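You operate a simulated robot arm through the tools that you are given. There is no shell and no other tool. Be economical: measure what you need, move in short steps, check, and stop when the job is done.

You run a simulated two-armed robot. Do the job below in one go: nothing can be reset, and whatever is moved stays where it is left.

Task
Take the cap off the long sleeve and lay it down on the red-brown table. Then count the soap cartons on the top shelf of the open rack, then put as many of the white weights from the top shelf of the open rack in the pale tray. Then pull the black pot lid open. The order counts.

Only the result counts: the job must be done as asked and must still hold three seconds after the hand-in. Knocking over, shifting, dropping, spilling or breaking anything else fails it. Lids that push on must go on centred and level and be pressed home; caps that screw on are set level and turned clockwise until they are tight.

Robot
Two 7-joint arms with fingered hands on one trunk, on a base that drives. Base frame: it is fixed to the floor where the robot stands at the start and does not move with it; the origin is under the middle of the robot, x ahead of it, y to its left, z up. Units: m, degrees, N and s.
The left shoulder is at the start at [0.07, 0.166, 1.143], the right one opposite. With the tool pointing down near the work surface each hand reaches from about 0.1 to 0.96 m from the robot's upright axis, wherever it stands, measured 20 degrees to its own side. Places, roughly: black pot lid [0.5, -2.5, 1]; pale tray [-2.5, 0.75, 1]; soap carton [-2.25, 0.75, 1.25]; white weight [-2.25, 0.5, 1]. Payload 4.1 kg a hand.
The tool frame of a hand sits at the grasp point between the pads (the TCP): z along the fingers, y along the line on which they close. The tips reach 0.032 m beyond it. Largest opening 0.108 m; the body of the gripper starts 0.038 m behind the TCP. The gripper is a hand of 4 fingers: y runs from the thumb to the fingers, the wrist lies at [-0.016, -0.108, -0.186] in the tool frame.
Orientation is that of the tool frame in the base frame, as a unit quaternion [x, y, z, w]. With the fingers straight down and the wrist toward the robot, the tool's x, y and z point along [0, 1, 0], [1, 0, 0] and [0, 0, -1] of the base frame.

Tools
- The arms move only by the tool play_rows. It takes "left_deltas", "right_deltas" or both (then of equal length, played together; a hand with none holds still); each is a list of rows, each a list of 2 entries, a list of its own where there are three numbers: the shift along the tool's x, y, z in units of 500 mm (1.0 is 500 mm), then the turn, a rotation vector about the tool's x, y, z in units of 90 degrees (1.0 is 90 degrees). In form: [[[dx, dy, dz], [wx, wy, wz]], ...]. A call has 1 to 12 rows; each row is the pose to reach, as a shift and turn from the pose commanded when the call began, along the tool's axes at that moment. A call with a number of a shift or a turn outside -1 to 1 is refused whole. A row lasts 0.2 s, in which the tool goes at most 0.05 m and 8.6 degrees; a call with a longer step from one row to the next is refused whole. Where a pose cannot be reached the arm comes as near as it can. A force on the tool above 40 N (or 10 N above the force at the start of the call, whichever is more), or a blocked arm, ends the call early, and 0.2 s more pass. In this call time passes only in rows, and 0.2 s behind the last. The reply holds the time, the measured pose of the TCP, the force on the tool along the base axes, the opening and the grip force, in the units named above and with some noise, with the torque about the TCP (base axes, N m) and any sound that the robot's microphone picked up, and new pictures: "show" is both (left out), scene, wrist or none (wrist: the cameras of the hands that moved).
- Cameras (640 x 400 px; columns grow to the right, rows downward): "scene" is now at [0.1418, -0.0015, 1.3799]; the picture's right is [-0.03, -1.00, 0.00], its down [-0.48, 0.02, -0.88] and it looks along [0.88, -0.03, -0.48] (base axes); focal length 271 px, centre (320, 200). "left" rides on the left gripper at [-0.064, -0.093, -0.132] in its tool frame; the picture's right is [-0.80, -0.28, 0.53], its down [0.55, -0.71, 0.45] and it looks along [0.25, 0.65, 0.72] (tool axes); focal length 247 px, centre (320, 200). "right" rides on the right gripper at [0.064, -0.093, -0.132] in its tool frame; the picture's right is [-0.80, 0.28, -0.53], its down [-0.55, -0.71, 0.45] and it looks along [-0.25, 0.65, 0.72] (tool axes); focal length 247 px, centre (320, 200). There is no depth. A picture from a camera that has moved, and an enlarged one, comes with that camera's place and axes in the base frame and with its lens.
- raise_lower(by): slides the trunk up (or, below 0, down) by that many m; the arms and the scene camera ride with it, the base frame stays. It gives what a move gives, with no picture.
- roll_base(legs): drives the robot by 1 to 6 legs, each [ahead, left, turn to the left] in m, m and degrees, along the robot's own axes; the way and the turn of a leg run together, so that a leg with both is an arc; at most 1.5 m and 180 degrees a leg. The arms and the cameras ride along, it lands a little off, and it stops where it bumps. It gives what a move gives, and a new picture of the scene camera.
- finger_targets(index, middle, ring, thumb_bend, hand): sets how far each is bent, from 0 (flat) to 1 (curled in); at 0.3 the hand is open as for a grip, at 0.7 the pads meet at the TCP. One left out holds its place. A second passes; each finger stops where it meets its share of the squeeze, and holds until it gets a number again. It is the only way to open and close the hand. It gives what a move gives, with no picture; readings hold the bend of each and the force on the fingers (four entries, about 0 where the hand has none), thumb and palm.
- aim_head(pan, tilt): turns the head with the scene camera to pan (to the left, within 86 degrees either way) and tilt (down, from -29 to 69), counted from straight ahead of the robot. It gives what a move gives, and a new picture of the scene camera.
- inspect(camera, box): a new picture of the part [left, top, right, bottom] of that camera's present view, enlarged. The clock stands still meanwhile.
- hand_in(): hands the job in; it is judged then, once.

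Go step by step. Nothing tells you exact positions but the pictures and the camera data: compare them with the known pose of the tool, close in by small moves and look again before you grip or let go. The budget is 165 turns and 260 pictures, counting those below and the enlarged ones. Unless the task says otherwise, let go and move clear before handing in.

The tools are called after "Request:" by a JSON object that holds its "api" and its "payload". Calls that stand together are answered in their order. play_rows: Moves the arms, as the interface text tells. Its arguments: {"type":"object","properties":{"left_deltas":{"type":"array"},"right_deltas":{"type":"array"},"show":{"type":"string","enum":["both","scene","wrist","none"]}},"required":[]} The other tools are called the same way: raise_lower (by) slides the trunk up or down; finger_targets (index, middle, ring, thumb_bend, hand) moves the fingers one by one; roll_base (legs) drives the base; aim_head (pan, tilt) turns the head that bears the scene camera; inspect (camera, box) takes an enlarged picture of a part of a camera's view; hand_in () hands the job in.

At the start:

```text
t: 0.0
left_tcp_pos: [0.6045, 0.2714, 1.0926]
left_tcp_rot: [0.707, 0.707, 0.0, 0.0]
left_ft_force: [-0.1, 0.5, -1.1]
left_moment: [-0.02, 0.02, 0.02]
left_opening: 0.1075
left_gripper_force: 0.0
left_shape: jaw
left_bend: [0.3, 0.3, 0.3, 0.3]
left_finger forces: [0.0, 0.1, 0.1, 0.0, 0.1, 0.0]
right_tcp_pos: [0.4786, -0.292, 1.1031]
right_tcp_rot: [0.707, 0.707, -0.001, 0.001]
right_ft_force: [0.6, 0.3, 0.6]
right_moment: [-0.01, 0.0, 0.0]
right_opening: 0.1075
right_gripper_force: 0.0
right_shape: jaw
right_bend: [0.3, 0.3, 0.3, 0.3]
right_finger forces: [0.1, 0.0, 0.0, 0.0, 0.0, 0.1]
trunk travel left (down, up): [-0.65, 0.29]
robot x, y, heading: [0.0017, 0.0014, -0.1]
head pan, tilt: [-1.8, 28.9]
```

scene: 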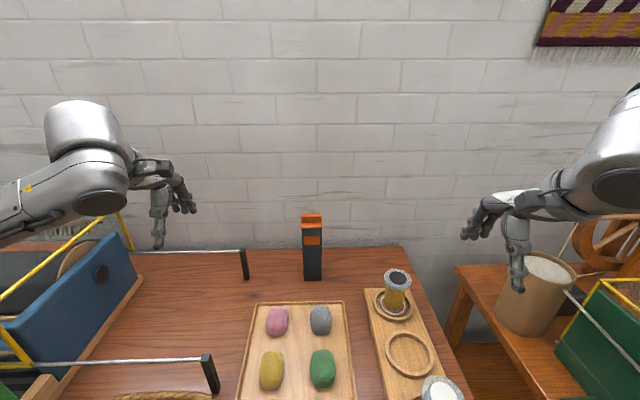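
right: 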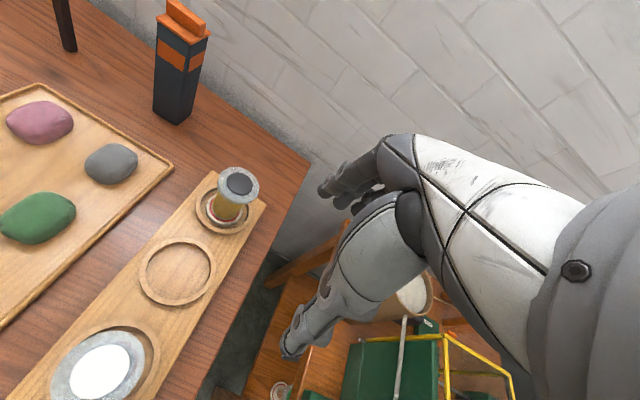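
left: 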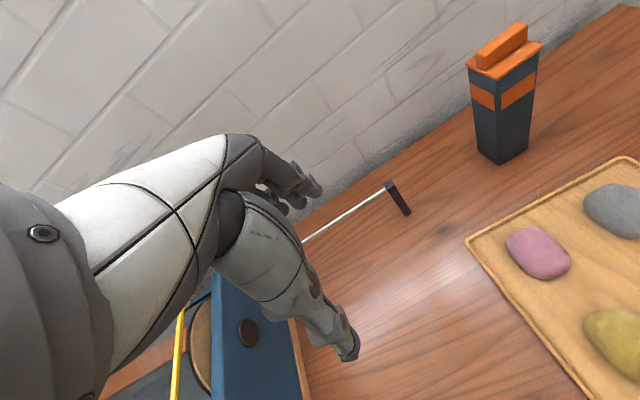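

I see a red-brown table ahead with a dark tall sleeve-like object with an orange top. I'll zoom in on it and look around.

Request:
{"api": "inspect", "payload": {"camera": "scene", "box": [260, 190, 440, 302]}}

Request:
{"api": "inspect", "payload": {"camera": "left", "box": [420, 0, 600, 180]}}

Request:
{"api": "aim_head", "payload": {"pan": 0, "tilt": 60}}

```text
3.56 times, centred on (350, 246) of scene
camera zoom: at [0.1418, -0.0015, 1.3799], right [-0.03, -1.0, 0.0], down [-0.48, 0.02, -0.88], along [0.88, -0.03, -0.48], focal length 964 px, centre (213, 36)
```

zoom: 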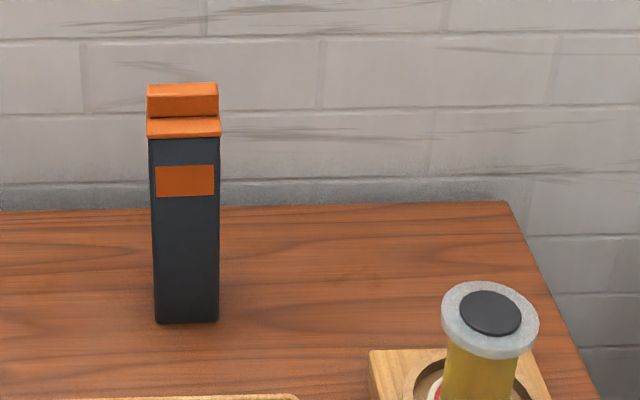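

```text
2.22 times, centred on (510, 90) of left
camera zoom: at [0.5101, 0.2071, 1.2251], right [-0.28, -0.8, -0.53], down [-0.71, 0.55, -0.45], along [0.65, 0.25, -0.72], focal length 549 px, centre (-102, 444)
```

zoom: 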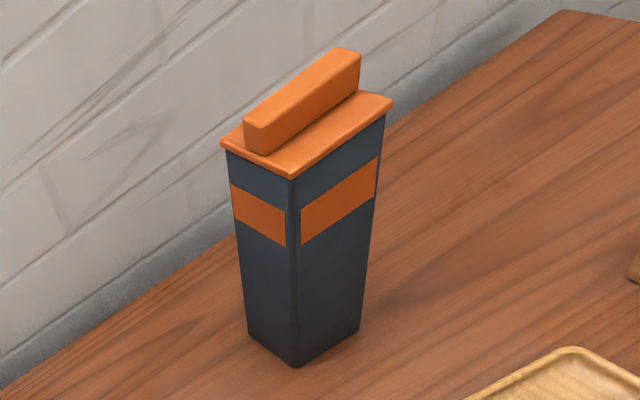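

```text
t: 1.0
left_tcp_pos: [0.6051, 0.271, 1.0935]
left_tcp_rot: [0.707, 0.708, 0.0, 0.0]
left_ft_force: [-0.5, -0.1, -0.1]
left_moment: [-0.02, -0.01, 0.01]
left_opening: 0.1075
left_gripper_force: 0.0
left_shape: jaw
left_bend: [0.3, 0.3, 0.3, 0.3]
left_finger forces: [0.0, 0.0, 0.0, 0.0, 0.0, 0.0]
right_tcp_pos: [0.4768, -0.2911, 1.1041]
right_tcp_rot: [0.707, 0.707, -0.001, 0.001]
right_ft_force: [-0.1, 0.2, 0.6]
right_moment: [-0.03, 0.01, 0.0]
right_opening: 0.1079
right_gripper_force: 0.0
right_shape: jaw
right_bend: [0.3, 0.3, 0.3, 0.3]
right_finger forces: [0.0, 0.1, 0.0, 0.1, 0.0, 0.0]
trunk travel left (down, up): [-0.65, 0.29]
robot x, y, heading: [0.0019, 0.0018, 0.0]
head pan, tilt: [0.0, 60.0]
camera scene: at [0.1177, 0.0014, 1.3361], right [0.0, -1.0, 0.0], down [-0.87, 0.0, -0.5], along [0.5, 0.0, -0.87], focal length 271 px, centre (320, 200)
```

scene: 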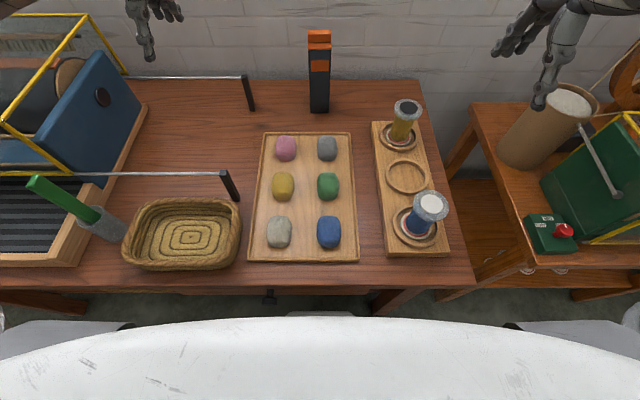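

The capped sleeve is the dark tall box with the orange cap (≈[0.774, 0.0015], table z≈0.767, cap plate z≈0.96, handle bar along y). I bring the right hand above it.

Request:
{"api": "play_rows", "payload": {"right_deltas": [[[0.065, 0.066, 0.0], [0, 0, 0]], [[0.13, 0.132, 0.0], [0, 0, 0]], [[0.195, 0.198, 0.0], [0, 0, 0]], [[0.26, 0.264, 0.0], [0, 0, 0]], [[0.325, 0.33, 0.0], [0, 0, 0]], [[0.39, 0.396, 0.0], [0, 0, 0]], [[0.455, 0.462, 0.0], [0, 0, 0]], [[0.52, 0.528, 0.0], [0, 0, 0]], [[0.585, 0.594, 0.0], [0, 0, 0]], [[0.585, 0.594, 0.06], [0, 0, 0]]], "show": "wrist"}}

Request:
{"api": "aim_head", "payload": {"pan": 0, "tilt": 29}}

Request:
{"api": "inspect", "payload": {"camera": "left", "box": [380, 0, 640, 180]}}

```text
t: 3.2
left_tcp_pos: [0.6054, 0.2705, 1.0935]
left_tcp_rot: [0.707, 0.707, 0.001, 0.0]
left_ft_force: [0.0, -0.6, -0.4]
left_moment: [0.02, 0.03, -0.01]
left_opening: 0.1078
left_gripper_force: 0.0
left_shape: jaw
left_bend: [0.3, 0.3, 0.3, 0.3]
left_finger forces: [0.0, 0.0, 0.1, 0.0, 0.1, 0.0]
right_tcp_pos: [0.7749, -0.0023, 1.0751]
right_tcp_rot: [0.707, 0.707, 0.001, 0.0]
right_ft_force: [-0.1, -0.6, 0.3]
right_moment: [0.03, 0.02, 0.0]
right_opening: 0.1078
right_gripper_force: 0.2
right_shape: jaw
right_bend: [0.3, 0.3, 0.3, 0.3]
right_finger forces: [0.1, 0.1, 0.1, 0.0, 0.0, 0.1]
trunk travel left (down, up): [-0.65, 0.29]
robot x, y, heading: [-0.0002, 0.0005, 0.1]
head pan, tilt: [0.0, 60.0]
camera right: at [0.6821, 0.0639, 1.2078], right [0.28, -0.8, 0.53], down [-0.71, -0.55, -0.45], along [0.65, -0.25, -0.72], focal length 247 px, centre (320, 200)
```

right: 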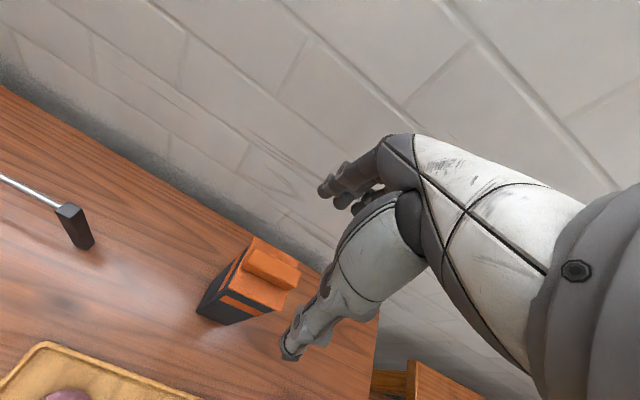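

```text
t: 4.1
left_tcp_pos: [0.6041, 0.2719, 1.0932]
left_tcp_rot: [0.707, 0.707, 0.0, 0.0]
left_ft_force: [-0.6, -0.4, 0.1]
left_moment: [0.01, -0.06, -0.01]
left_opening: 0.1076
left_gripper_force: 0.1
left_shape: jaw
left_bend: [0.3, 0.3, 0.3, 0.3]
left_finger forces: [0.0, 0.0, 0.1, 0.0, 0.0, 0.1]
right_tcp_pos: [0.7743, 0.001, 1.0763]
right_tcp_rot: [0.708, 0.706, 0.0, 0.0]
right_ft_force: [-0.4, -0.5, 0.5]
right_moment: [0.02, -0.01, 0.0]
right_opening: 0.1078
right_gripper_force: 0.1
right_shape: jaw
right_bend: [0.3, 0.3, 0.3, 0.3]
right_finger forces: [0.0, 0.0, 0.0, 0.0, 0.0, 0.0]
trunk travel left (down, up): [-0.65, 0.29]
robot x, y, heading: [0.0001, -0.0001, -0.0]
head pan, tilt: [0.0, 29.0]
camera scene: at [0.142, 0.0014, 1.3796], right [0.0, -1.0, 0.0], down [-0.49, 0.0, -0.87], along [0.87, 0.0, -0.49], focal length 271 px, centre (320, 200)
```

scene: 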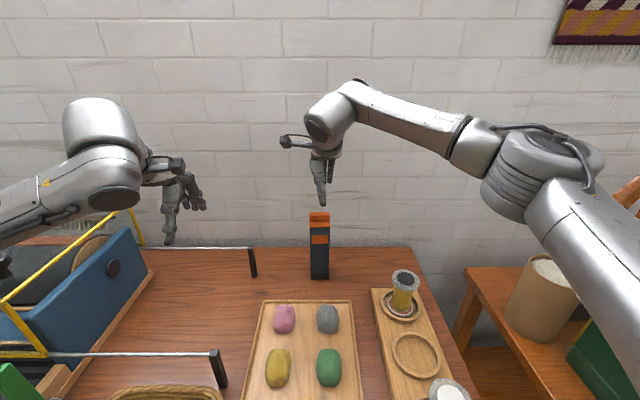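

```text
2.22 times, centred on (510, 90) of left
camera zoom: at [0.5103, 0.2071, 1.225], right [-0.28, -0.8, -0.53], down [-0.71, 0.55, -0.45], along [0.65, 0.25, -0.72], focal length 549 px, centre (-102, 444)
```

zoom: 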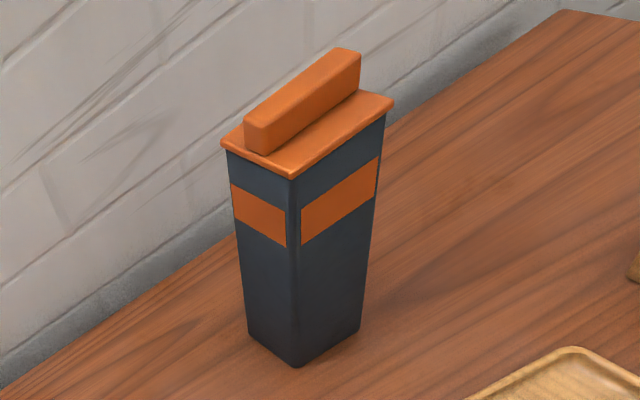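

The hand is above the cap. I zoom in with the wrist camera to refine the handle position.

Request:
{"api": "inspect", "payload": {"camera": "right", "box": [180, 210, 340, 330]}}

Request:
{"api": "inspect", "payload": {"camera": "scene", "box": [270, 130, 370, 290]}}

```text
3.33 times, centred on (260, 270) of right
camera zoom: at [0.6814, 0.0657, 1.2082], right [0.28, -0.8, 0.53], down [-0.71, -0.55, -0.45], along [0.65, -0.25, -0.72], focal length 823 px, centre (520, -33)
```

zoom: 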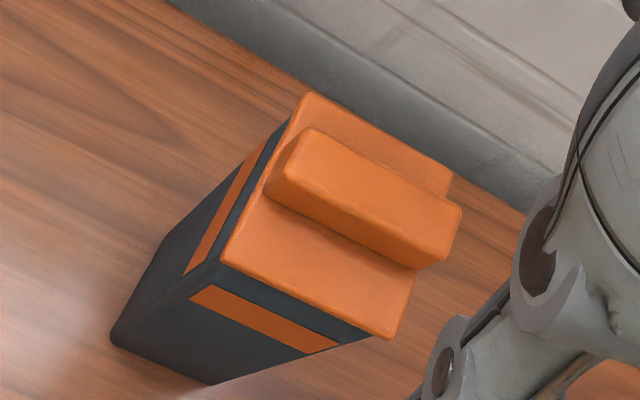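

```text
2.50 times, centred on (320, 210) of scene
camera zoom: at [0.142, 0.0014, 1.3796], right [0.0, -1.0, 0.0], down [-0.49, 0.0, -0.87], along [0.87, 0.0, -0.49], focal length 677 px, centre (320, 175)
```

zoom: 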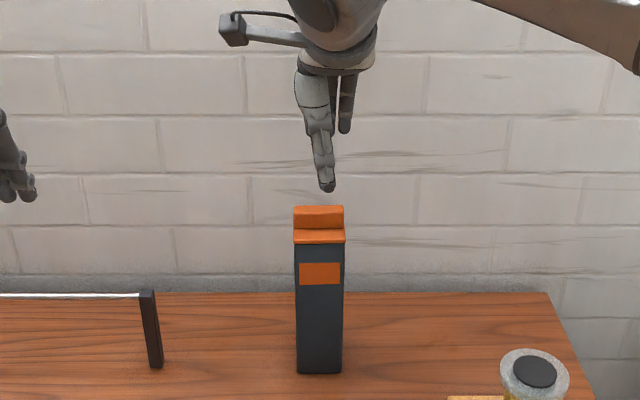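

Handle centre is about [0.777, 0.005], bar from z 0.964 to 0.985. I lower so the fingertips are just above the cap plate, straddling the bar.

Request:
{"api": "play_rows", "payload": {"right_deltas": [[[0.008, 0.005, 0.06], [0, 0, 0]], [[0.008, 0.005, 0.11], [0, 0, 0]], [[0.008, 0.005, 0.143], [0, 0, 0]]], "show": "both"}}

Request:
{"api": "inspect", "payload": {"camera": "scene", "box": [270, 170, 370, 250]}}

Request:
{"api": "inspect", "payload": {"camera": "right", "box": [240, 200, 400, 360]}}

Request:
{"api": "inspect", "payload": {"camera": "left", "box": [440, 0, 600, 120]}}

```text
t: 4.9
left_tcp_pos: [0.6042, 0.2721, 1.0933]
left_tcp_rot: [0.707, 0.707, 0.0, 0.0]
left_ft_force: [0.3, -0.2, -0.2]
left_moment: [0.0, 0.02, 0.01]
left_opening: 0.1077
left_gripper_force: 0.1
left_shape: jaw
left_bend: [0.3, 0.3, 0.3, 0.3]
left_finger forces: [0.1, 0.1, 0.0, 0.0, 0.0, 0.0]
right_tcp_pos: [0.7776, 0.0061, 1.0031]
right_tcp_rot: [0.706, 0.708, 0.0, 0.001]
right_ft_force: [0.0, -0.1, 0.5]
right_moment: [0.02, 0.01, 0.01]
right_opening: 0.1078
right_gripper_force: 0.0
right_shape: jaw
right_bend: [0.3, 0.3, 0.3, 0.3]
right_finger forces: [0.0, 0.0, 0.1, 0.1, 0.1, 0.0]
trunk travel left (down, up): [-0.65, 0.29]
robot x, y, heading: [-0.003, 0.0014, 0.0]
head pan, tilt: [0.0, 29.0]
camera scene: at [0.1422, 0.0016, 1.3797], right [0.0, -1.0, 0.0], down [-0.49, 0.0, -0.87], along [0.87, 0.0, -0.49], focal length 271 px, centre (320, 200)
camera right: at [0.6853, 0.0716, 1.1344], right [0.28, -0.8, 0.53], down [-0.71, -0.55, -0.45], along [0.65, -0.25, -0.72], focal length 247 px, centre (320, 200)
```

scene: 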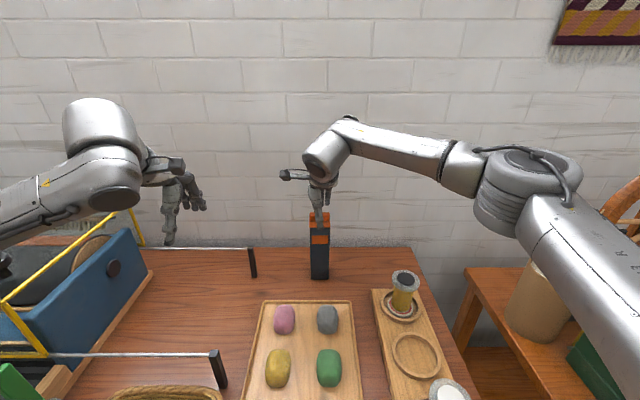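
right: 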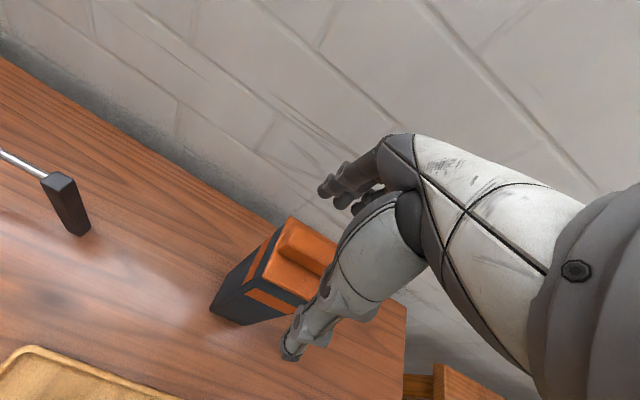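

```text
5.00 times, centred on (320, 210) of scene
camera zoom: at [0.1422, 0.0016, 1.3797], right [0.0, -1.0, 0.0], down [-0.49, 0.0, -0.87], along [0.87, 0.0, -0.49], focal length 1355 px, centre (320, 150)
```

zoom: 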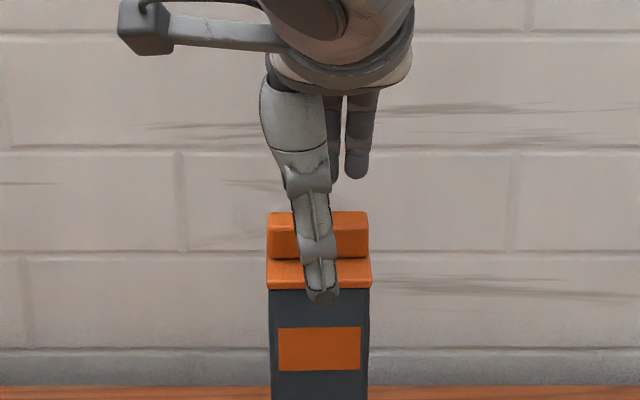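

```text
2.50 times, centred on (320, 280) of right
camera zoom: at [0.6853, 0.0716, 1.1344], right [0.28, -0.8, 0.53], down [-0.71, -0.55, -0.45], along [0.65, -0.25, -0.72], focal length 617 px, centre (320, 0)
```

zoom: 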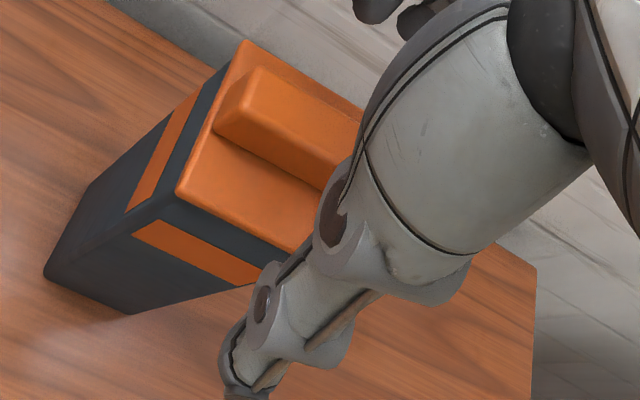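

```text
3.33 times, centred on (520, 60) of left
camera zoom: at [0.5104, 0.2073, 1.225], right [-0.28, -0.8, -0.53], down [-0.71, 0.55, -0.45], along [0.65, 0.25, -0.72], focal length 823 px, centre (-347, 667)
```

zoom: 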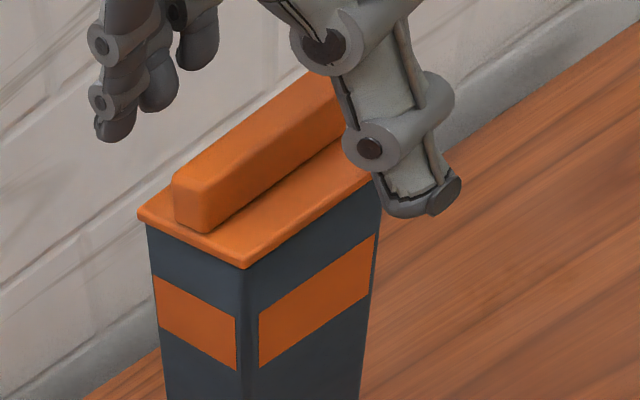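

The thumb is in front and the fingers are behind the bar. I close partway and check clearance.

Request:
{"api": "finger_targets", "payload": {"hand": "right", "index": 0.5, "middle": 0.5, "ring": 0.5, "thumb_bend": 0.5}}

Request:
{"api": "inspect", "payload": {"camera": "left", "box": [440, 0, 600, 120]}}

Request:
{"api": "inspect", "payload": {"camera": "scene", "box": [270, 170, 370, 250]}}

```text
t: 5.9
left_tcp_pos: [0.6056, 0.2707, 1.0933]
left_tcp_rot: [0.707, 0.707, -0.001, 0.0]
left_ft_force: [-0.1, 0.2, 0.9]
left_moment: [-0.02, -0.01, -0.02]
left_opening: 0.1074
left_gripper_force: 0.0
left_shape: jaw
left_bend: [0.3, 0.3, 0.3, 0.3]
left_finger forces: [0.0, 0.1, 0.0, 0.0, 0.1, 0.0]
right_tcp_pos: [0.7774, 0.006, 1.0029]
right_tcp_rot: [0.706, 0.708, 0.001, 0.0]
right_ft_force: [0.1, 0.0, -0.3]
right_moment: [0.01, 0.01, -0.04]
right_opening: 0.0561
right_gripper_force: 0.1
right_shape: fingers
right_bend: [0.5, 0.5, 0.5, 0.5]
right_finger forces: [0.1, 0.0, 0.0, 0.0, 0.1, 0.0]
trunk travel left (down, up): [-0.65, 0.29]
robot x, y, heading: [0.0007, 0.0017, -0.2]
head pan, tilt: [0.0, 29.0]
```

```text
3.33 times, centred on (520, 60) of left
camera zoom: at [0.5103, 0.2072, 1.225], right [-0.28, -0.8, -0.53], down [-0.71, 0.55, -0.45], along [0.65, 0.25, -0.72], focal length 823 px, centre (-347, 667)
```

zoom: 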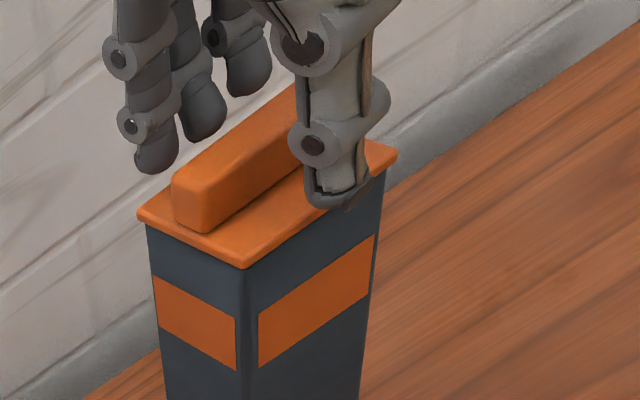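

```text
5.00 times, centred on (320, 210) of scene
camera zoom: at [0.142, 0.0015, 1.3797], right [0.0, -1.0, 0.0], down [-0.49, 0.0, -0.87], along [0.87, 0.0, -0.49], focal length 1355 px, centre (320, 150)
```

zoom: 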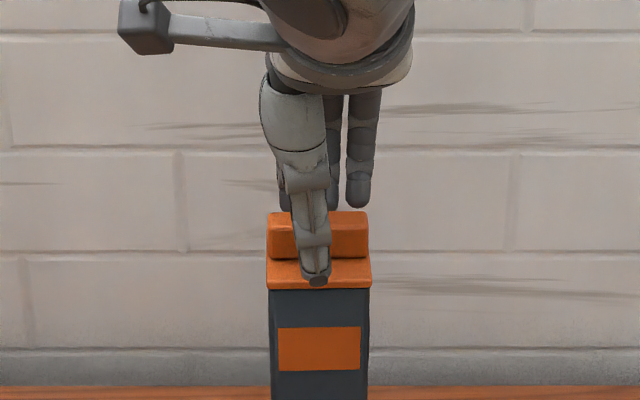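

Thumb tip is about level with the plate, so I raise 4 mm and close on the bar.

Request:
{"api": "play_rows", "payload": {"right_deltas": [[[0, 0, -0.008], [0, 0, 0]]], "show": "none"}}

Request:
{"api": "finger_targets", "payload": {"hand": "right", "index": 0.59, "middle": 0.59, "ring": 0.59, "thumb_bend": 0.59}}

Request:
{"api": "inspect", "payload": {"camera": "left", "box": [440, 0, 600, 120]}}

Request:
{"api": "inspect", "payload": {"camera": "right", "box": [240, 200, 400, 360]}}

```text
t: 6.3
left_tcp_pos: [0.605, 0.2705, 1.0927]
left_tcp_rot: [0.707, 0.707, 0.0, 0.0]
left_ft_force: [0.0, -0.3, 0.3]
left_moment: [0.02, 0.0, 0.0]
left_opening: 0.1075
left_gripper_force: 0.1
left_shape: jaw
left_bend: [0.3, 0.3, 0.3, 0.3]
left_finger forces: [0.0, 0.0, 0.0, 0.1, 0.0, 0.0]
right_tcp_pos: [0.7767, 0.0061, 1.0065]
right_tcp_rot: [0.707, 0.707, 0.0, -0.001]
right_ft_force: [0.0, 0.6, -0.9]
right_moment: [0.01, -0.01, 0.01]
right_opening: 0.0564
right_gripper_force: 0.1
right_shape: fingers
right_bend: [0.5, 0.5, 0.5, 0.5]
right_finger forces: [0.0, 0.0, 0.0, 0.1, 0.0, 0.1]
trunk travel left (down, up): [-0.65, 0.29]
robot x, y, heading: [-0.0046, -0.0016, -0.0]
head pan, tilt: [0.0, 29.0]
```

```text
t: 7.3
left_tcp_pos: [0.6049, 0.2715, 1.0933]
left_tcp_rot: [0.707, 0.707, -0.001, -0.001]
left_ft_force: [0.2, 0.4, 0.0]
left_moment: [-0.03, 0.01, 0.03]
left_opening: 0.1076
left_gripper_force: 0.0
left_shape: jaw
left_bend: [0.3, 0.3, 0.3, 0.3]
left_finger forces: [0.0, 0.1, 0.0, 0.1, 0.1, 0.0]
right_tcp_pos: [0.7785, 0.0055, 1.0067]
right_tcp_rot: [0.707, 0.707, -0.001, 0.0]
right_ft_force: [0.8, 0.4, 0.5]
right_moment: [-0.01, 0.0, 0.04]
right_opening: 0.0322
right_gripper_force: 0.1
right_shape: fingers
right_bend: [0.59, 0.59, 0.59, 0.59]
right_finger forces: [0.2, 0.0, 0.0, 0.1, 0.0, 0.0]
trunk travel left (down, up): [-0.65, 0.29]
robot x, y, heading: [-0.0012, 0.0007, -0.1]
head pan, tilt: [0.0, 29.0]
```

```text
3.33 times, centred on (520, 60) of left
camera zoom: at [0.5102, 0.2072, 1.2251], right [-0.28, -0.8, -0.53], down [-0.71, 0.55, -0.45], along [0.65, 0.25, -0.72], focal length 823 px, centre (-347, 667)
```

zoom: 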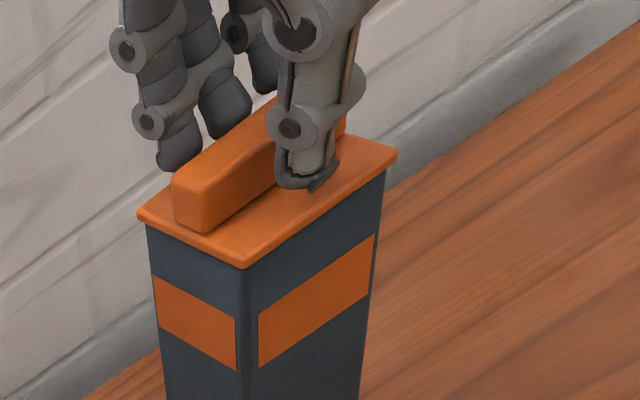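

```text
2.50 times, centred on (320, 280) of right
camera zoom: at [0.685, 0.0711, 1.139], right [0.28, -0.8, 0.53], down [-0.71, -0.55, -0.45], along [0.65, -0.25, -0.72], focal length 617 px, centre (320, 0)
```

zoom: 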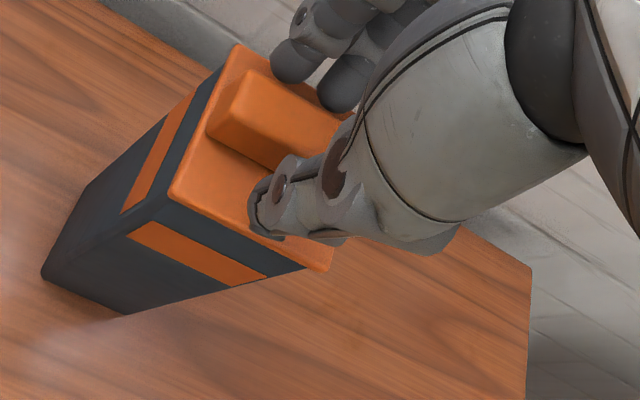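

Well aligned; closing fully on the bar, then a slow 6 mm test lift.

Request:
{"api": "finger_targets", "payload": {"hand": "right", "index": 0.72, "middle": 0.72, "ring": 0.72, "thumb_bend": 0.72}}

Request:
{"api": "inspect", "payload": {"camera": "left", "box": [440, 0, 600, 120]}}

Request:
{"api": "inspect", "payload": {"camera": "right", "box": [240, 200, 400, 360]}}

```text
t: 8.3
left_tcp_pos: [0.604, 0.2715, 1.0929]
left_tcp_rot: [0.707, 0.708, 0.001, 0.0]
left_ft_force: [-1.0, -0.7, -0.3]
left_moment: [-0.02, 0.03, 0.01]
left_opening: 0.1077
left_gripper_force: 0.0
left_shape: jaw
left_bend: [0.3, 0.3, 0.3, 0.3]
left_finger forces: [0.0, 0.0, 0.0, 0.1, 0.0, 0.1]
right_tcp_pos: [0.7777, 0.006, 1.0065]
right_tcp_rot: [0.707, 0.708, 0.0, 0.0]
right_ft_force: [-0.2, -0.3, 3.6]
right_moment: [0.03, 0.11, -0.01]
right_opening: 0.0162
right_gripper_force: 11.5
right_shape: fingers
right_bend: [0.71, 0.71, 0.71, 0.64]
right_finger forces: [5.3, 3.6, 2.7, 0.0, 11.5, 0.0]
trunk travel left (down, up): [-0.65, 0.29]
robot x, y, heading: [0.0006, -0.001, -0.2]
head pan, tilt: [0.0, 29.0]
heard: snap
```

```text
3.33 times, centred on (520, 60) of left
camera zoom: at [0.5099, 0.2071, 1.2252], right [-0.28, -0.8, -0.53], down [-0.71, 0.55, -0.45], along [0.65, 0.25, -0.72], focal length 823 px, centre (-347, 667)
```

zoom: 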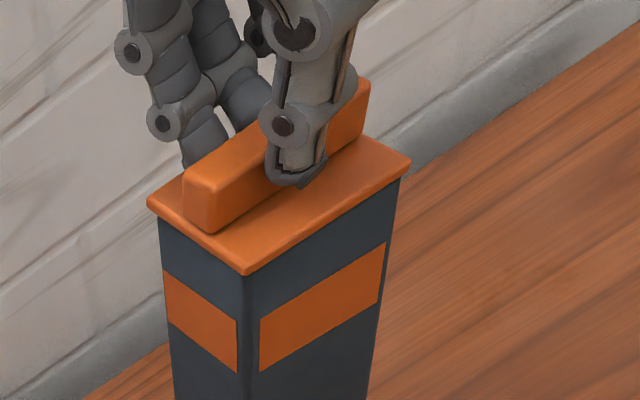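

```text
2.50 times, centred on (320, 280) of right
camera zoom: at [0.6847, 0.071, 1.1393], right [0.28, -0.8, 0.53], down [-0.71, -0.55, -0.45], along [0.65, -0.25, -0.72], focal length 617 px, centre (320, 0)
```

zoom: 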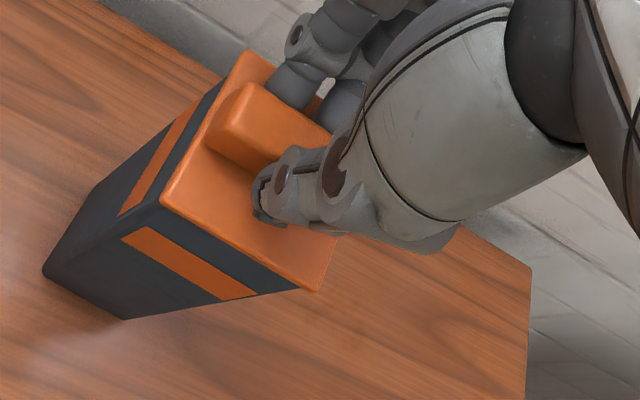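

The closing pulled the sleeve top about 4 mm toward me (slight tilt). I push the hand back +4 mm in x to right it, and look.

Request:
{"api": "play_rows", "payload": {"right_deltas": [[[0, 0.008, 0], [0, 0, 0]]], "show": "none"}}

Request:
{"api": "inspect", "payload": {"camera": "left", "box": [440, 0, 600, 180]}}

Request:
{"api": "inspect", "payload": {"camera": "scene", "box": [270, 190, 370, 290]}}

```text
t: 8.7
left_tcp_pos: [0.6047, 0.2711, 1.0942]
left_tcp_rot: [0.708, 0.706, -0.001, 0.0]
left_ft_force: [0.1, -0.4, 0.2]
left_moment: [-0.02, -0.01, 0.02]
left_opening: 0.1074
left_gripper_force: 0.0
left_shape: jaw
left_bend: [0.3, 0.3, 0.3, 0.3]
left_finger forces: [0.0, 0.0, 0.0, 0.0, 0.0, 0.0]
right_tcp_pos: [0.7822, 0.0066, 1.0072]
right_tcp_rot: [0.707, 0.707, 0.0, 0.0]
right_ft_force: [0.4, -0.8, 3.8]
right_moment: [0.03, 0.12, 0.02]
right_opening: 0.0162
right_gripper_force: 12.3
right_shape: fingers
right_bend: [0.71, 0.71, 0.71, 0.64]
right_finger forces: [5.3, 3.7, 3.0, 0.0, 11.5, 0.0]
trunk travel left (down, up): [-0.65, 0.29]
robot x, y, heading: [0.0007, 0.0001, 0.3]
head pan, tilt: [0.0, 29.0]
```

```text
2.22 times, centred on (520, 90) of left
camera zoom: at [0.5098, 0.2072, 1.2253], right [-0.28, -0.8, -0.53], down [-0.71, 0.55, -0.45], along [0.65, 0.25, -0.72], focal length 549 px, centre (-124, 444)
```

zoom: 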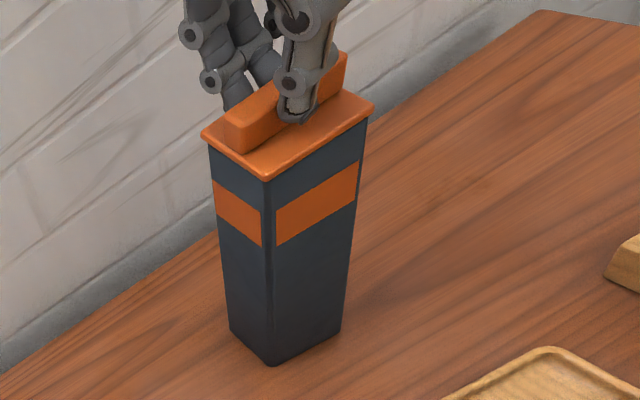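

```text
4.00 times, centred on (320, 240) of scene
camera zoom: at [0.1415, 0.0016, 1.3798], right [0.0, -1.0, 0.0], down [-0.48, 0.0, -0.87], along [0.87, 0.0, -0.48], focal length 1084 px, centre (320, 40)
```

zoom: 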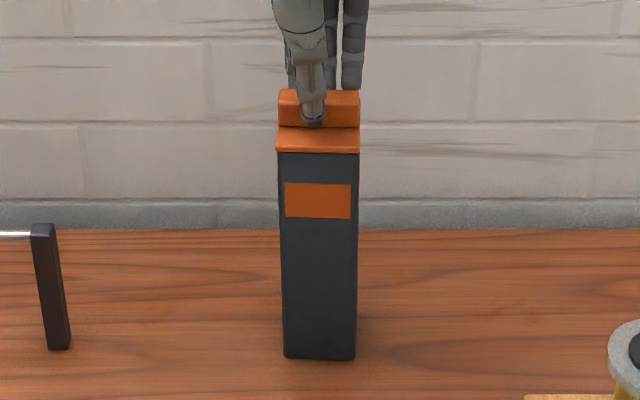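

Roughly upright. Now a slow 6 mm test lift.

Request:
{"api": "play_rows", "payload": {"right_deltas": [[[0, 0, -0.004], [0, 0, 0]], [[0, 0, -0.008], [0, 0, 0]], [[0, 0, -0.012], [0, 0, 0]]], "show": "none"}}

Request:
{"api": "inspect", "payload": {"camera": "left", "box": [440, 0, 600, 180]}}

Request:
{"api": "inspect", "payload": {"camera": "scene", "box": [270, 190, 370, 290]}}

```text
t: 9.5
left_tcp_pos: [0.6051, 0.2703, 1.0937]
left_tcp_rot: [0.707, 0.707, 0.0, -0.001]
left_ft_force: [0.3, -0.5, 0.5]
left_moment: [-0.02, 0.0, -0.01]
left_opening: 0.1074
left_gripper_force: 0.1
left_shape: jaw
left_bend: [0.3, 0.3, 0.3, 0.3]
left_finger forces: [0.1, 0.0, 0.0, 0.0, 0.0, 0.1]
right_tcp_pos: [0.7804, 0.0056, 1.0111]
right_tcp_rot: [0.707, 0.707, 0.0, -0.001]
right_ft_force: [0.6, 0.5, -0.8]
right_moment: [0.0, 0.01, 0.02]
right_opening: 0.0162
right_gripper_force: 11.5
right_shape: fingers
right_bend: [0.71, 0.71, 0.71, 0.64]
right_finger forces: [4.9, 3.6, 2.7, 0.1, 11.2, 0.1]
trunk travel left (down, up): [-0.65, 0.29]
robot x, y, heading: [0.0015, 0.0004, 0.2]
head pan, tilt: [0.0, 29.0]
```

```text
2.22 times, centred on (520, 90) of left
camera zoom: at [0.5102, 0.2072, 1.225], right [-0.28, -0.8, -0.53], down [-0.71, 0.55, -0.45], along [0.65, 0.25, -0.72], focal length 549 px, centre (-124, 444)
```

zoom: 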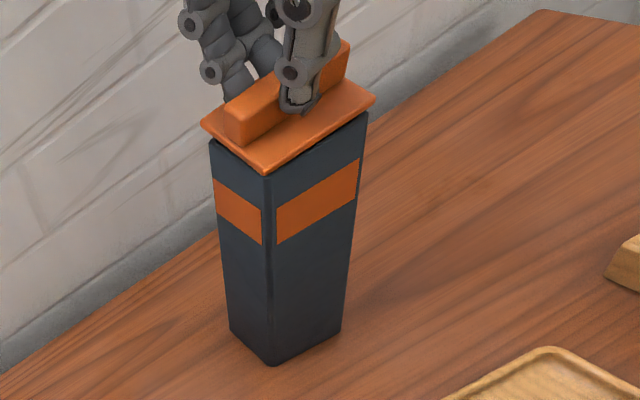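

```text
4.00 times, centred on (320, 240) of scene
camera zoom: at [0.1419, 0.0015, 1.3797], right [0.0, -1.0, 0.0], down [-0.48, 0.0, -0.87], along [0.87, 0.0, -0.48], focal length 1084 px, centre (320, 40)
```

zoom: 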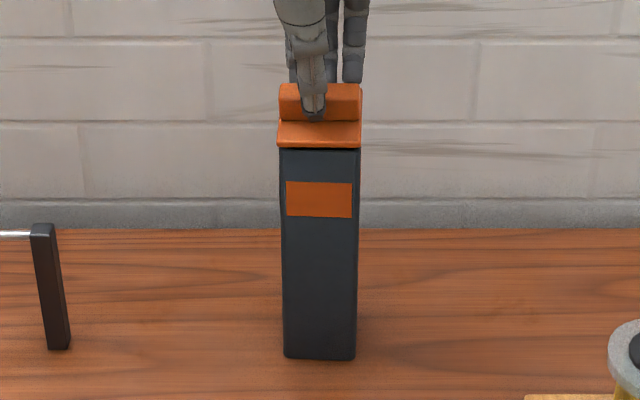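

The cap separates while the sleeve stays. I lift it straight out.

Request:
{"api": "play_rows", "payload": {"right_deltas": [[[0, 0, -0.03], [0, 0, 0]], [[0, 0, -0.06], [0, 0, 0]], [[0, 0, -0.1], [0, 0, 0]], [[0, 0, -0.15], [0, 0, 0]], [[0, 0, -0.2], [0, 0, 0]]], "show": "both"}}

Request:
{"api": "inspect", "payload": {"camera": "left", "box": [400, 0, 600, 180]}}

Request:
{"api": "inspect", "payload": {"camera": "scene", "box": [270, 150, 370, 290]}}

```text
t: 10.7
left_tcp_pos: [0.6045, 0.2715, 1.0933]
left_tcp_rot: [0.707, 0.707, 0.0, 0.0]
left_ft_force: [0.1, 0.7, -1.0]
left_moment: [0.02, 0.01, -0.01]
left_opening: 0.1076
left_gripper_force: 0.1
left_shape: jaw
left_bend: [0.3, 0.3, 0.3, 0.3]
left_finger forces: [0.0, 0.0, 0.0, 0.0, 0.1, 0.0]
right_tcp_pos: [0.7824, 0.005, 1.1119]
right_tcp_rot: [0.707, 0.707, 0.0, 0.0]
right_ft_force: [-0.2, 0.0, -0.7]
right_moment: [0.01, 0.01, -0.01]
right_opening: 0.0166
right_gripper_force: 11.6
right_shape: fingers
right_bend: [0.71, 0.71, 0.71, 0.64]
right_finger forces: [5.0, 3.6, 2.5, 0.0, 11.1, 0.0]
trunk travel left (down, up): [-0.65, 0.29]
robot x, y, heading: [0.0014, 0.0011, 0.2]
head pan, tilt: [0.0, 29.0]
camera scene: at [0.1415, 0.0016, 1.3797], right [0.0, -1.0, 0.0], down [-0.48, 0.0, -0.87], along [0.87, 0.0, -0.48], focal length 271 px, centre (320, 200)
camera right: at [0.6889, 0.0708, 1.2449], right [0.28, -0.8, 0.53], down [-0.71, -0.55, -0.45], along [0.65, -0.25, -0.72], focal length 247 px, centre (320, 200)
```

scene: 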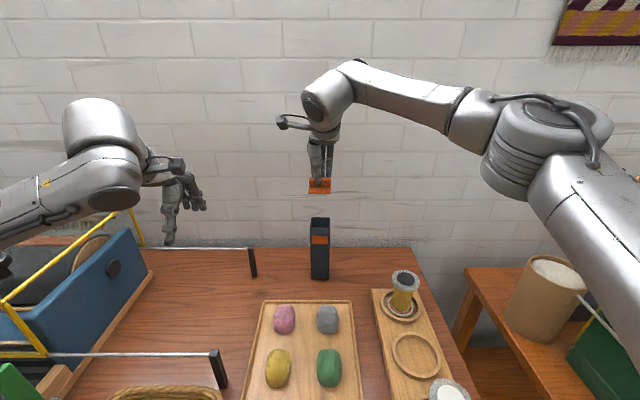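
right: 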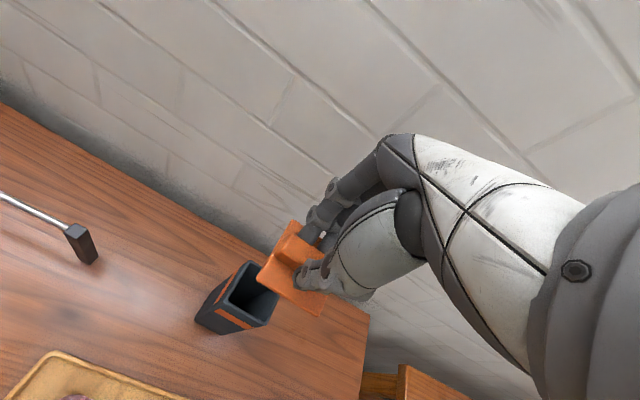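

```text
2.22 times, centred on (500, 90) of left
camera zoom: at [0.5098, 0.2073, 1.2252], right [-0.28, -0.8, -0.53], down [-0.71, 0.55, -0.45], along [0.65, 0.25, -0.72], focal length 549 px, centre (-80, 444)
```

zoom: 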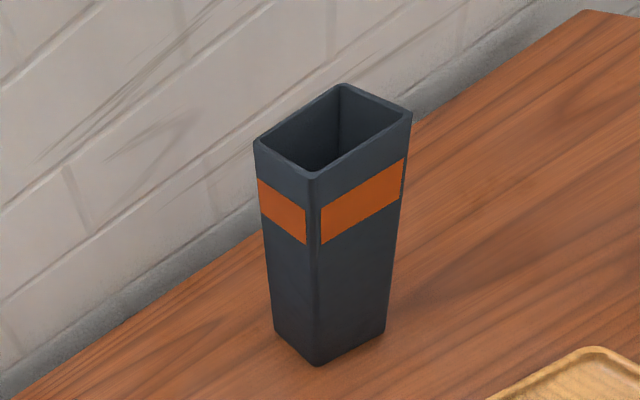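

```text
2.86 times, centred on (320, 220) of scene
camera zoom: at [0.1415, 0.0016, 1.3797], right [0.0, -1.0, 0.0], down [-0.48, 0.0, -0.87], along [0.87, 0.0, -0.48], focal length 774 px, centre (320, 143)
```

zoom: 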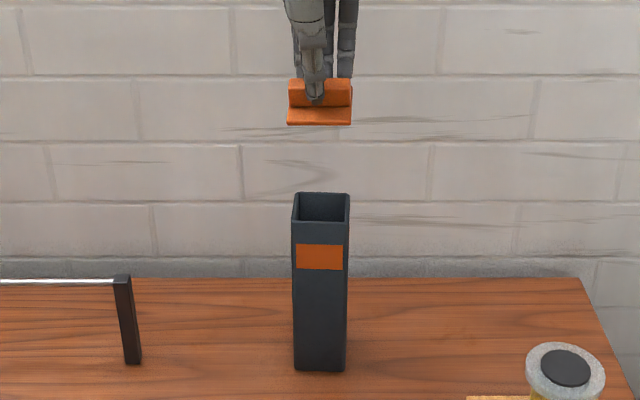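

Cap is off and the sleeve stands. I'll carry it right to free table space about [0.78, -0.12] and look.

Request:
{"api": "play_rows", "payload": {"right_deltas": [[[-0.08, 0, 0], [0, 0, 0]], [[-0.16, 0, 0], [0, 0, 0]], [[-0.25, 0, 0], [0, 0, 0]], [[-0.25, 0, 0.08], [0, 0, 0]], [[-0.25, 0, 0.16], [0, 0, 0]], [[-0.25, 0, 0.24], [0, 0, 0]], [[-0.25, 0, 0.32], [0, 0, 0]], [[-0.25, 0, 0.4], [0, 0, 0]], [[-0.25, 0, 0.44], [0, 0, 0]]], "show": "both"}}

Request:
{"api": "inspect", "payload": {"camera": "left", "box": [440, 0, 640, 120]}}

Request:
{"api": "inspect", "payload": {"camera": "scene", "box": [300, 180, 420, 300]}}

```text
t: 12.7
left_tcp_pos: [0.6043, 0.2708, 1.0931]
left_tcp_rot: [0.708, 0.707, 0.0, 0.0]
left_ft_force: [-0.6, -1.2, 0.4]
left_moment: [-0.01, 0.03, 0.0]
left_opening: 0.1075
left_gripper_force: 0.1
left_shape: jaw
left_bend: [0.3, 0.3, 0.3, 0.3]
left_finger forces: [0.0, 0.1, 0.0, 0.1, 0.0, 0.0]
right_tcp_pos: [0.781, -0.1192, 0.8911]
right_tcp_rot: [0.707, 0.707, 0.001, 0.0]
right_ft_force: [-0.7, -0.2, 0.0]
right_moment: [0.01, 0.0, 0.0]
right_opening: 0.0163
right_gripper_force: 11.4
right_shape: fingers
right_bend: [0.71, 0.71, 0.71, 0.64]
right_finger forces: [4.9, 3.6, 2.3, 0.1, 11.1, 0.1]
trunk travel left (down, up): [-0.65, 0.29]
robot x, y, heading: [-0.0038, -0.0023, 0.1]
head pan, tilt: [0.0, 29.0]
camera scene: at [0.1422, 0.0015, 1.3797], right [0.0, -1.0, 0.0], down [-0.49, 0.0, -0.87], along [0.87, 0.0, -0.49], focal length 271 px, centre (320, 200)
camera right: at [0.6896, -0.053, 1.0231], right [0.28, -0.8, 0.53], down [-0.71, -0.55, -0.45], along [0.65, -0.25, -0.72], focal length 247 px, centre (320, 200)
```

scene: 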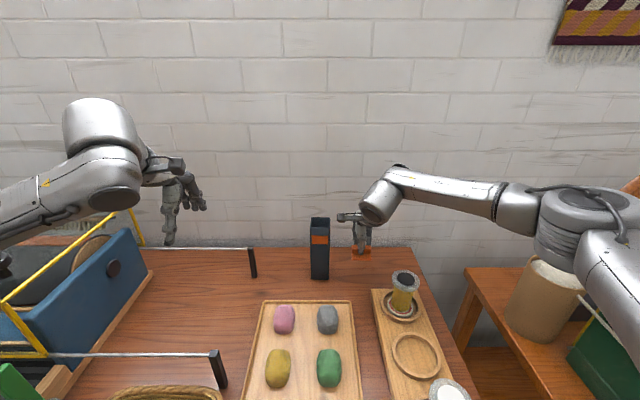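
right: 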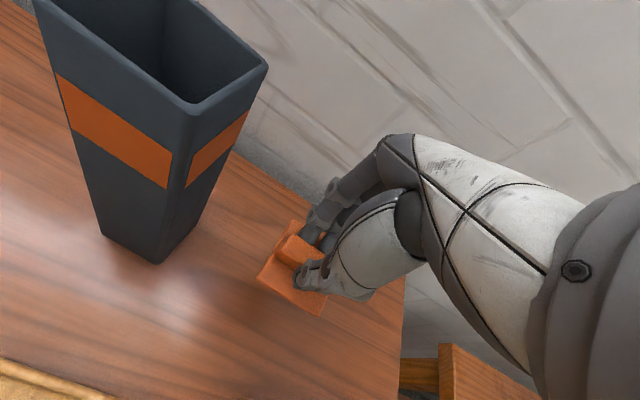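

```text
3.20 times, centred on (540, 60) of left
camera zoom: at [0.5104, 0.2072, 1.225], right [-0.28, -0.8, -0.53], down [-0.71, 0.55, -0.45], along [0.65, 0.25, -0.72], focal length 790 px, centre (-384, 648)
```

zoom: 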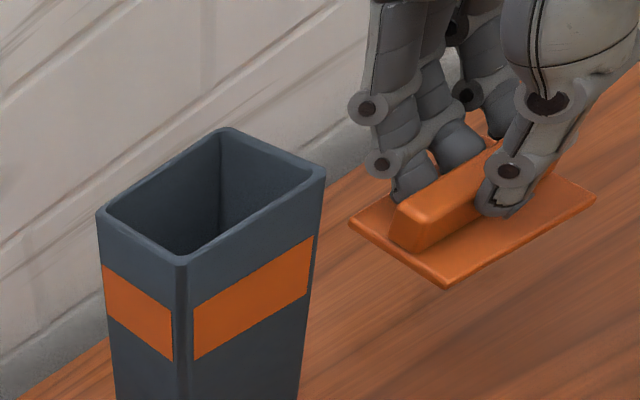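

```text
3.33 times, centred on (360, 240) of scene
camera zoom: at [0.1422, 0.0015, 1.3797], right [0.0, -1.0, 0.0], down [-0.49, 0.0, -0.87], along [0.87, 0.0, -0.49], focal length 903 px, centre (187, 67)
```

zoom: 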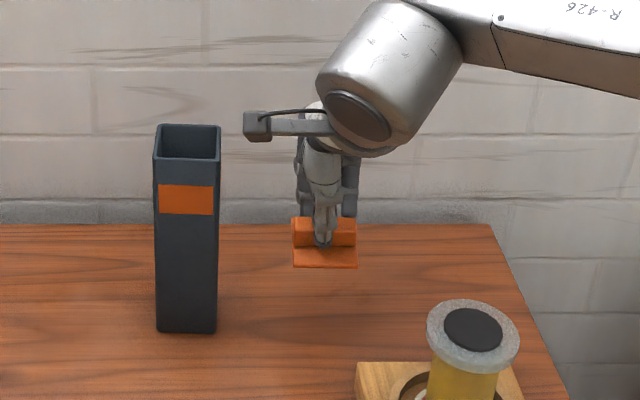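

Clear. Lowering the cap toward the table in two stages.

Request:
{"api": "play_rows", "payload": {"right_deltas": [[[0, 0, 0.05], [0, 0, 0]], [[0, 0, 0.1], [0, 0, 0]], [[0, 0, 0.124], [0, 0, 0]]], "show": "none"}}

Request:
{"api": "inspect", "payload": {"camera": "scene", "box": [310, 210, 410, 310]}}

Request:
{"api": "inspect", "payload": {"camera": "left", "box": [440, 0, 640, 120]}}

```text
t: 13.5
left_tcp_pos: [0.6045, 0.2712, 1.093]
left_tcp_rot: [0.707, 0.707, 0.001, 0.001]
left_ft_force: [-1.1, -0.2, 0.1]
left_moment: [0.02, -0.02, -0.01]
left_opening: 0.1074
left_gripper_force: 0.1
left_shape: jaw
left_bend: [0.3, 0.3, 0.3, 0.3]
left_finger forces: [0.0, 0.0, 0.1, 0.0, 0.1, 0.0]
right_tcp_pos: [0.7817, -0.1195, 0.8289]
right_tcp_rot: [0.707, 0.707, 0.0, 0.0]
right_ft_force: [-0.8, -0.4, -0.1]
right_moment: [-0.01, -0.02, 0.02]
right_opening: 0.0162
right_gripper_force: 10.9
right_shape: fingers
right_bend: [0.71, 0.71, 0.71, 0.64]
right_finger forces: [5.1, 3.6, 2.4, 0.0, 11.1, 0.0]
trunk travel left (down, up): [-0.65, 0.29]
robot x, y, heading: [-0.0016, -0.0001, -0.0]
head pan, tilt: [0.0, 29.0]
```

```text
4.00 times, centred on (360, 260) of scene
camera zoom: at [0.142, 0.0015, 1.3797], right [0.0, -1.0, 0.0], down [-0.49, 0.0, -0.87], along [0.87, 0.0, -0.49], focal length 1084 px, centre (160, -40)
```

zoom: 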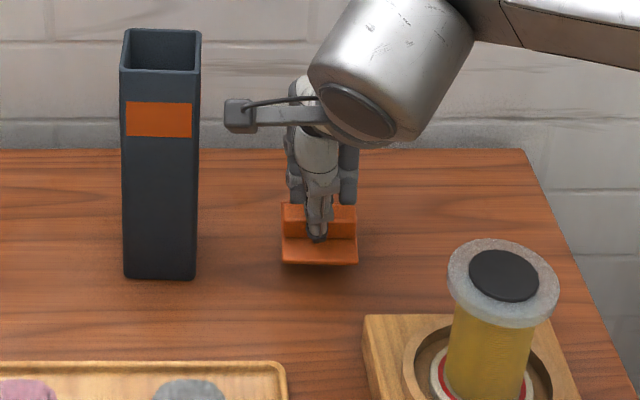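

```text
3.20 times, centred on (540, 60) of left
camera zoom: at [0.5103, 0.2072, 1.2251], right [-0.28, -0.8, -0.53], down [-0.71, 0.55, -0.45], along [0.65, 0.25, -0.72], focal length 790 px, centre (-384, 648)
```

zoom: 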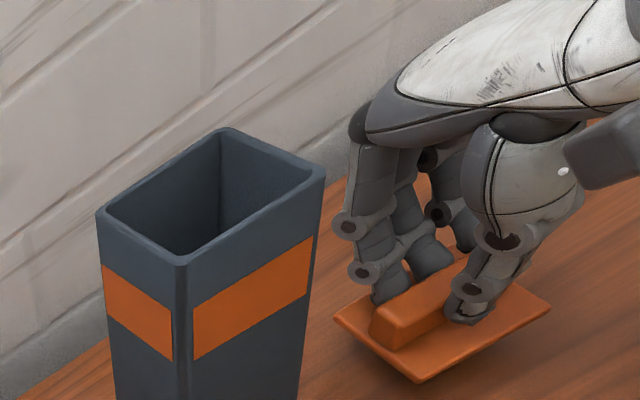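

Still slightly above the table; lowering gently.

Request:
{"api": "play_rows", "payload": {"right_deltas": [[[0, 0, 0.004], [0, 0, 0]], [[0, 0, 0.008], [0, 0, 0]], [[0, 0, 0.012], [0, 0, 0]], [[0, 0, 0.016], [0, 0, 0]]], "show": "none"}}

Request:
{"api": "inspect", "payload": {"camera": "left", "box": [440, 0, 640, 120]}}

```text
t: 14.5
left_tcp_pos: [0.6046, 0.2727, 1.0928]
left_tcp_rot: [0.707, 0.707, 0.0, 0.001]
left_ft_force: [-0.8, -0.1, -0.6]
left_moment: [0.02, 0.0, -0.05]
left_opening: 0.1076
left_gripper_force: 0.1
left_shape: jaw
left_bend: [0.3, 0.3, 0.3, 0.3]
left_finger forces: [0.1, 0.0, 0.0, 0.0, 0.1, 0.0]
right_tcp_pos: [0.7816, -0.1203, 0.8215]
right_tcp_rot: [0.707, 0.707, 0.0, -0.001]
right_ft_force: [0.0, -0.5, -0.5]
right_moment: [-0.01, 0.0, 0.0]
right_opening: 0.0165
right_gripper_force: 10.8
right_shape: fingers
right_bend: [0.71, 0.71, 0.71, 0.64]
right_finger forces: [5.0, 3.5, 2.4, 0.0, 11.2, 0.1]
trunk travel left (down, up): [-0.65, 0.29]
robot x, y, heading: [0.0032, 0.0021, -0.1]
head pan, tilt: [0.0, 29.0]
```

```text
3.20 times, centred on (540, 60) of left
camera zoom: at [0.5103, 0.2071, 1.225], right [-0.28, -0.8, -0.53], down [-0.71, 0.55, -0.45], along [0.65, 0.25, -0.72], focal length 790 px, centre (-384, 648)
```

zoom: 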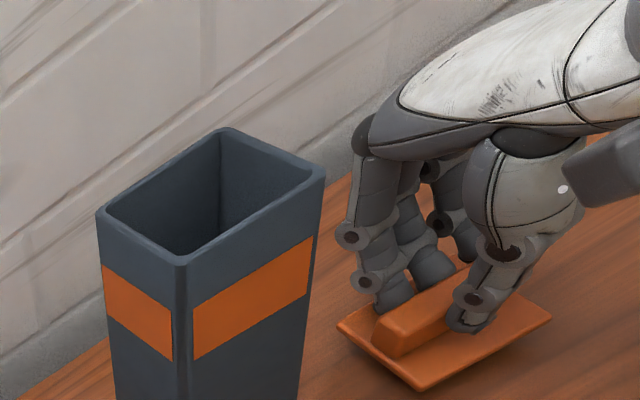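

Request:
{"api": "play_rows", "payload": {"right_deltas": [[[0, 0, 0.004], [0, 0, 0]], [[0, 0, 0.008], [0, 0, 0]], [[0, 0, 0.012], [0, 0, 0]]], "show": "none"}}

Request:
{"api": "inspect", "payload": {"camera": "left", "box": [500, 40, 640, 120]}}

```text
t: 15.3
left_tcp_pos: [0.6041, 0.2719, 1.0925]
left_tcp_rot: [0.707, 0.707, -0.001, 0.0]
left_ft_force: [0.0, 0.1, 0.4]
left_moment: [0.01, -0.01, -0.02]
left_opening: 0.1076
left_gripper_force: 0.0
left_shape: jaw
left_bend: [0.3, 0.3, 0.3, 0.3]
left_finger forces: [0.0, 0.0, 0.0, 0.0, 0.0, 0.0]
right_tcp_pos: [0.7805, -0.1192, 0.816]
right_tcp_rot: [0.707, 0.707, 0.0, 0.001]
right_ft_force: [-0.1, 0.6, 0.1]
right_moment: [0.01, -0.01, -0.01]
right_opening: 0.0164
right_gripper_force: 11.4
right_shape: fingers
right_bend: [0.71, 0.71, 0.71, 0.64]
right_finger forces: [5.1, 3.6, 2.4, 0.1, 11.2, 0.1]
trunk travel left (down, up): [-0.65, 0.29]
robot x, y, heading: [0.0014, 0.0022, 0.0]
head pan, tilt: [0.0, 29.0]
```

```text
4.57 times, centred on (570, 80) of left
camera zoom: at [0.5103, 0.2071, 1.225], right [-0.28, -0.8, -0.53], down [-0.71, 0.55, -0.45], along [0.65, 0.25, -0.72], focal length 1129 px, centre (-823, 749)
```

zoom: 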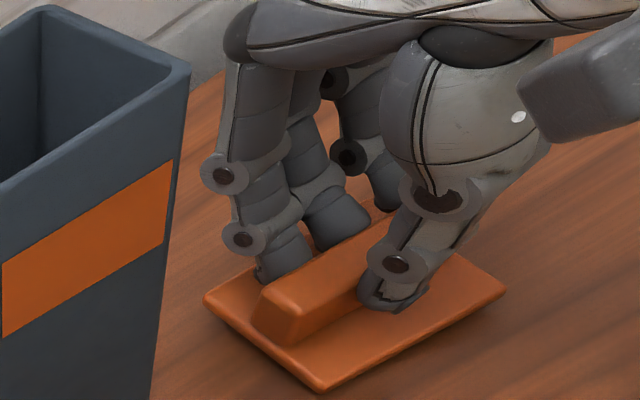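

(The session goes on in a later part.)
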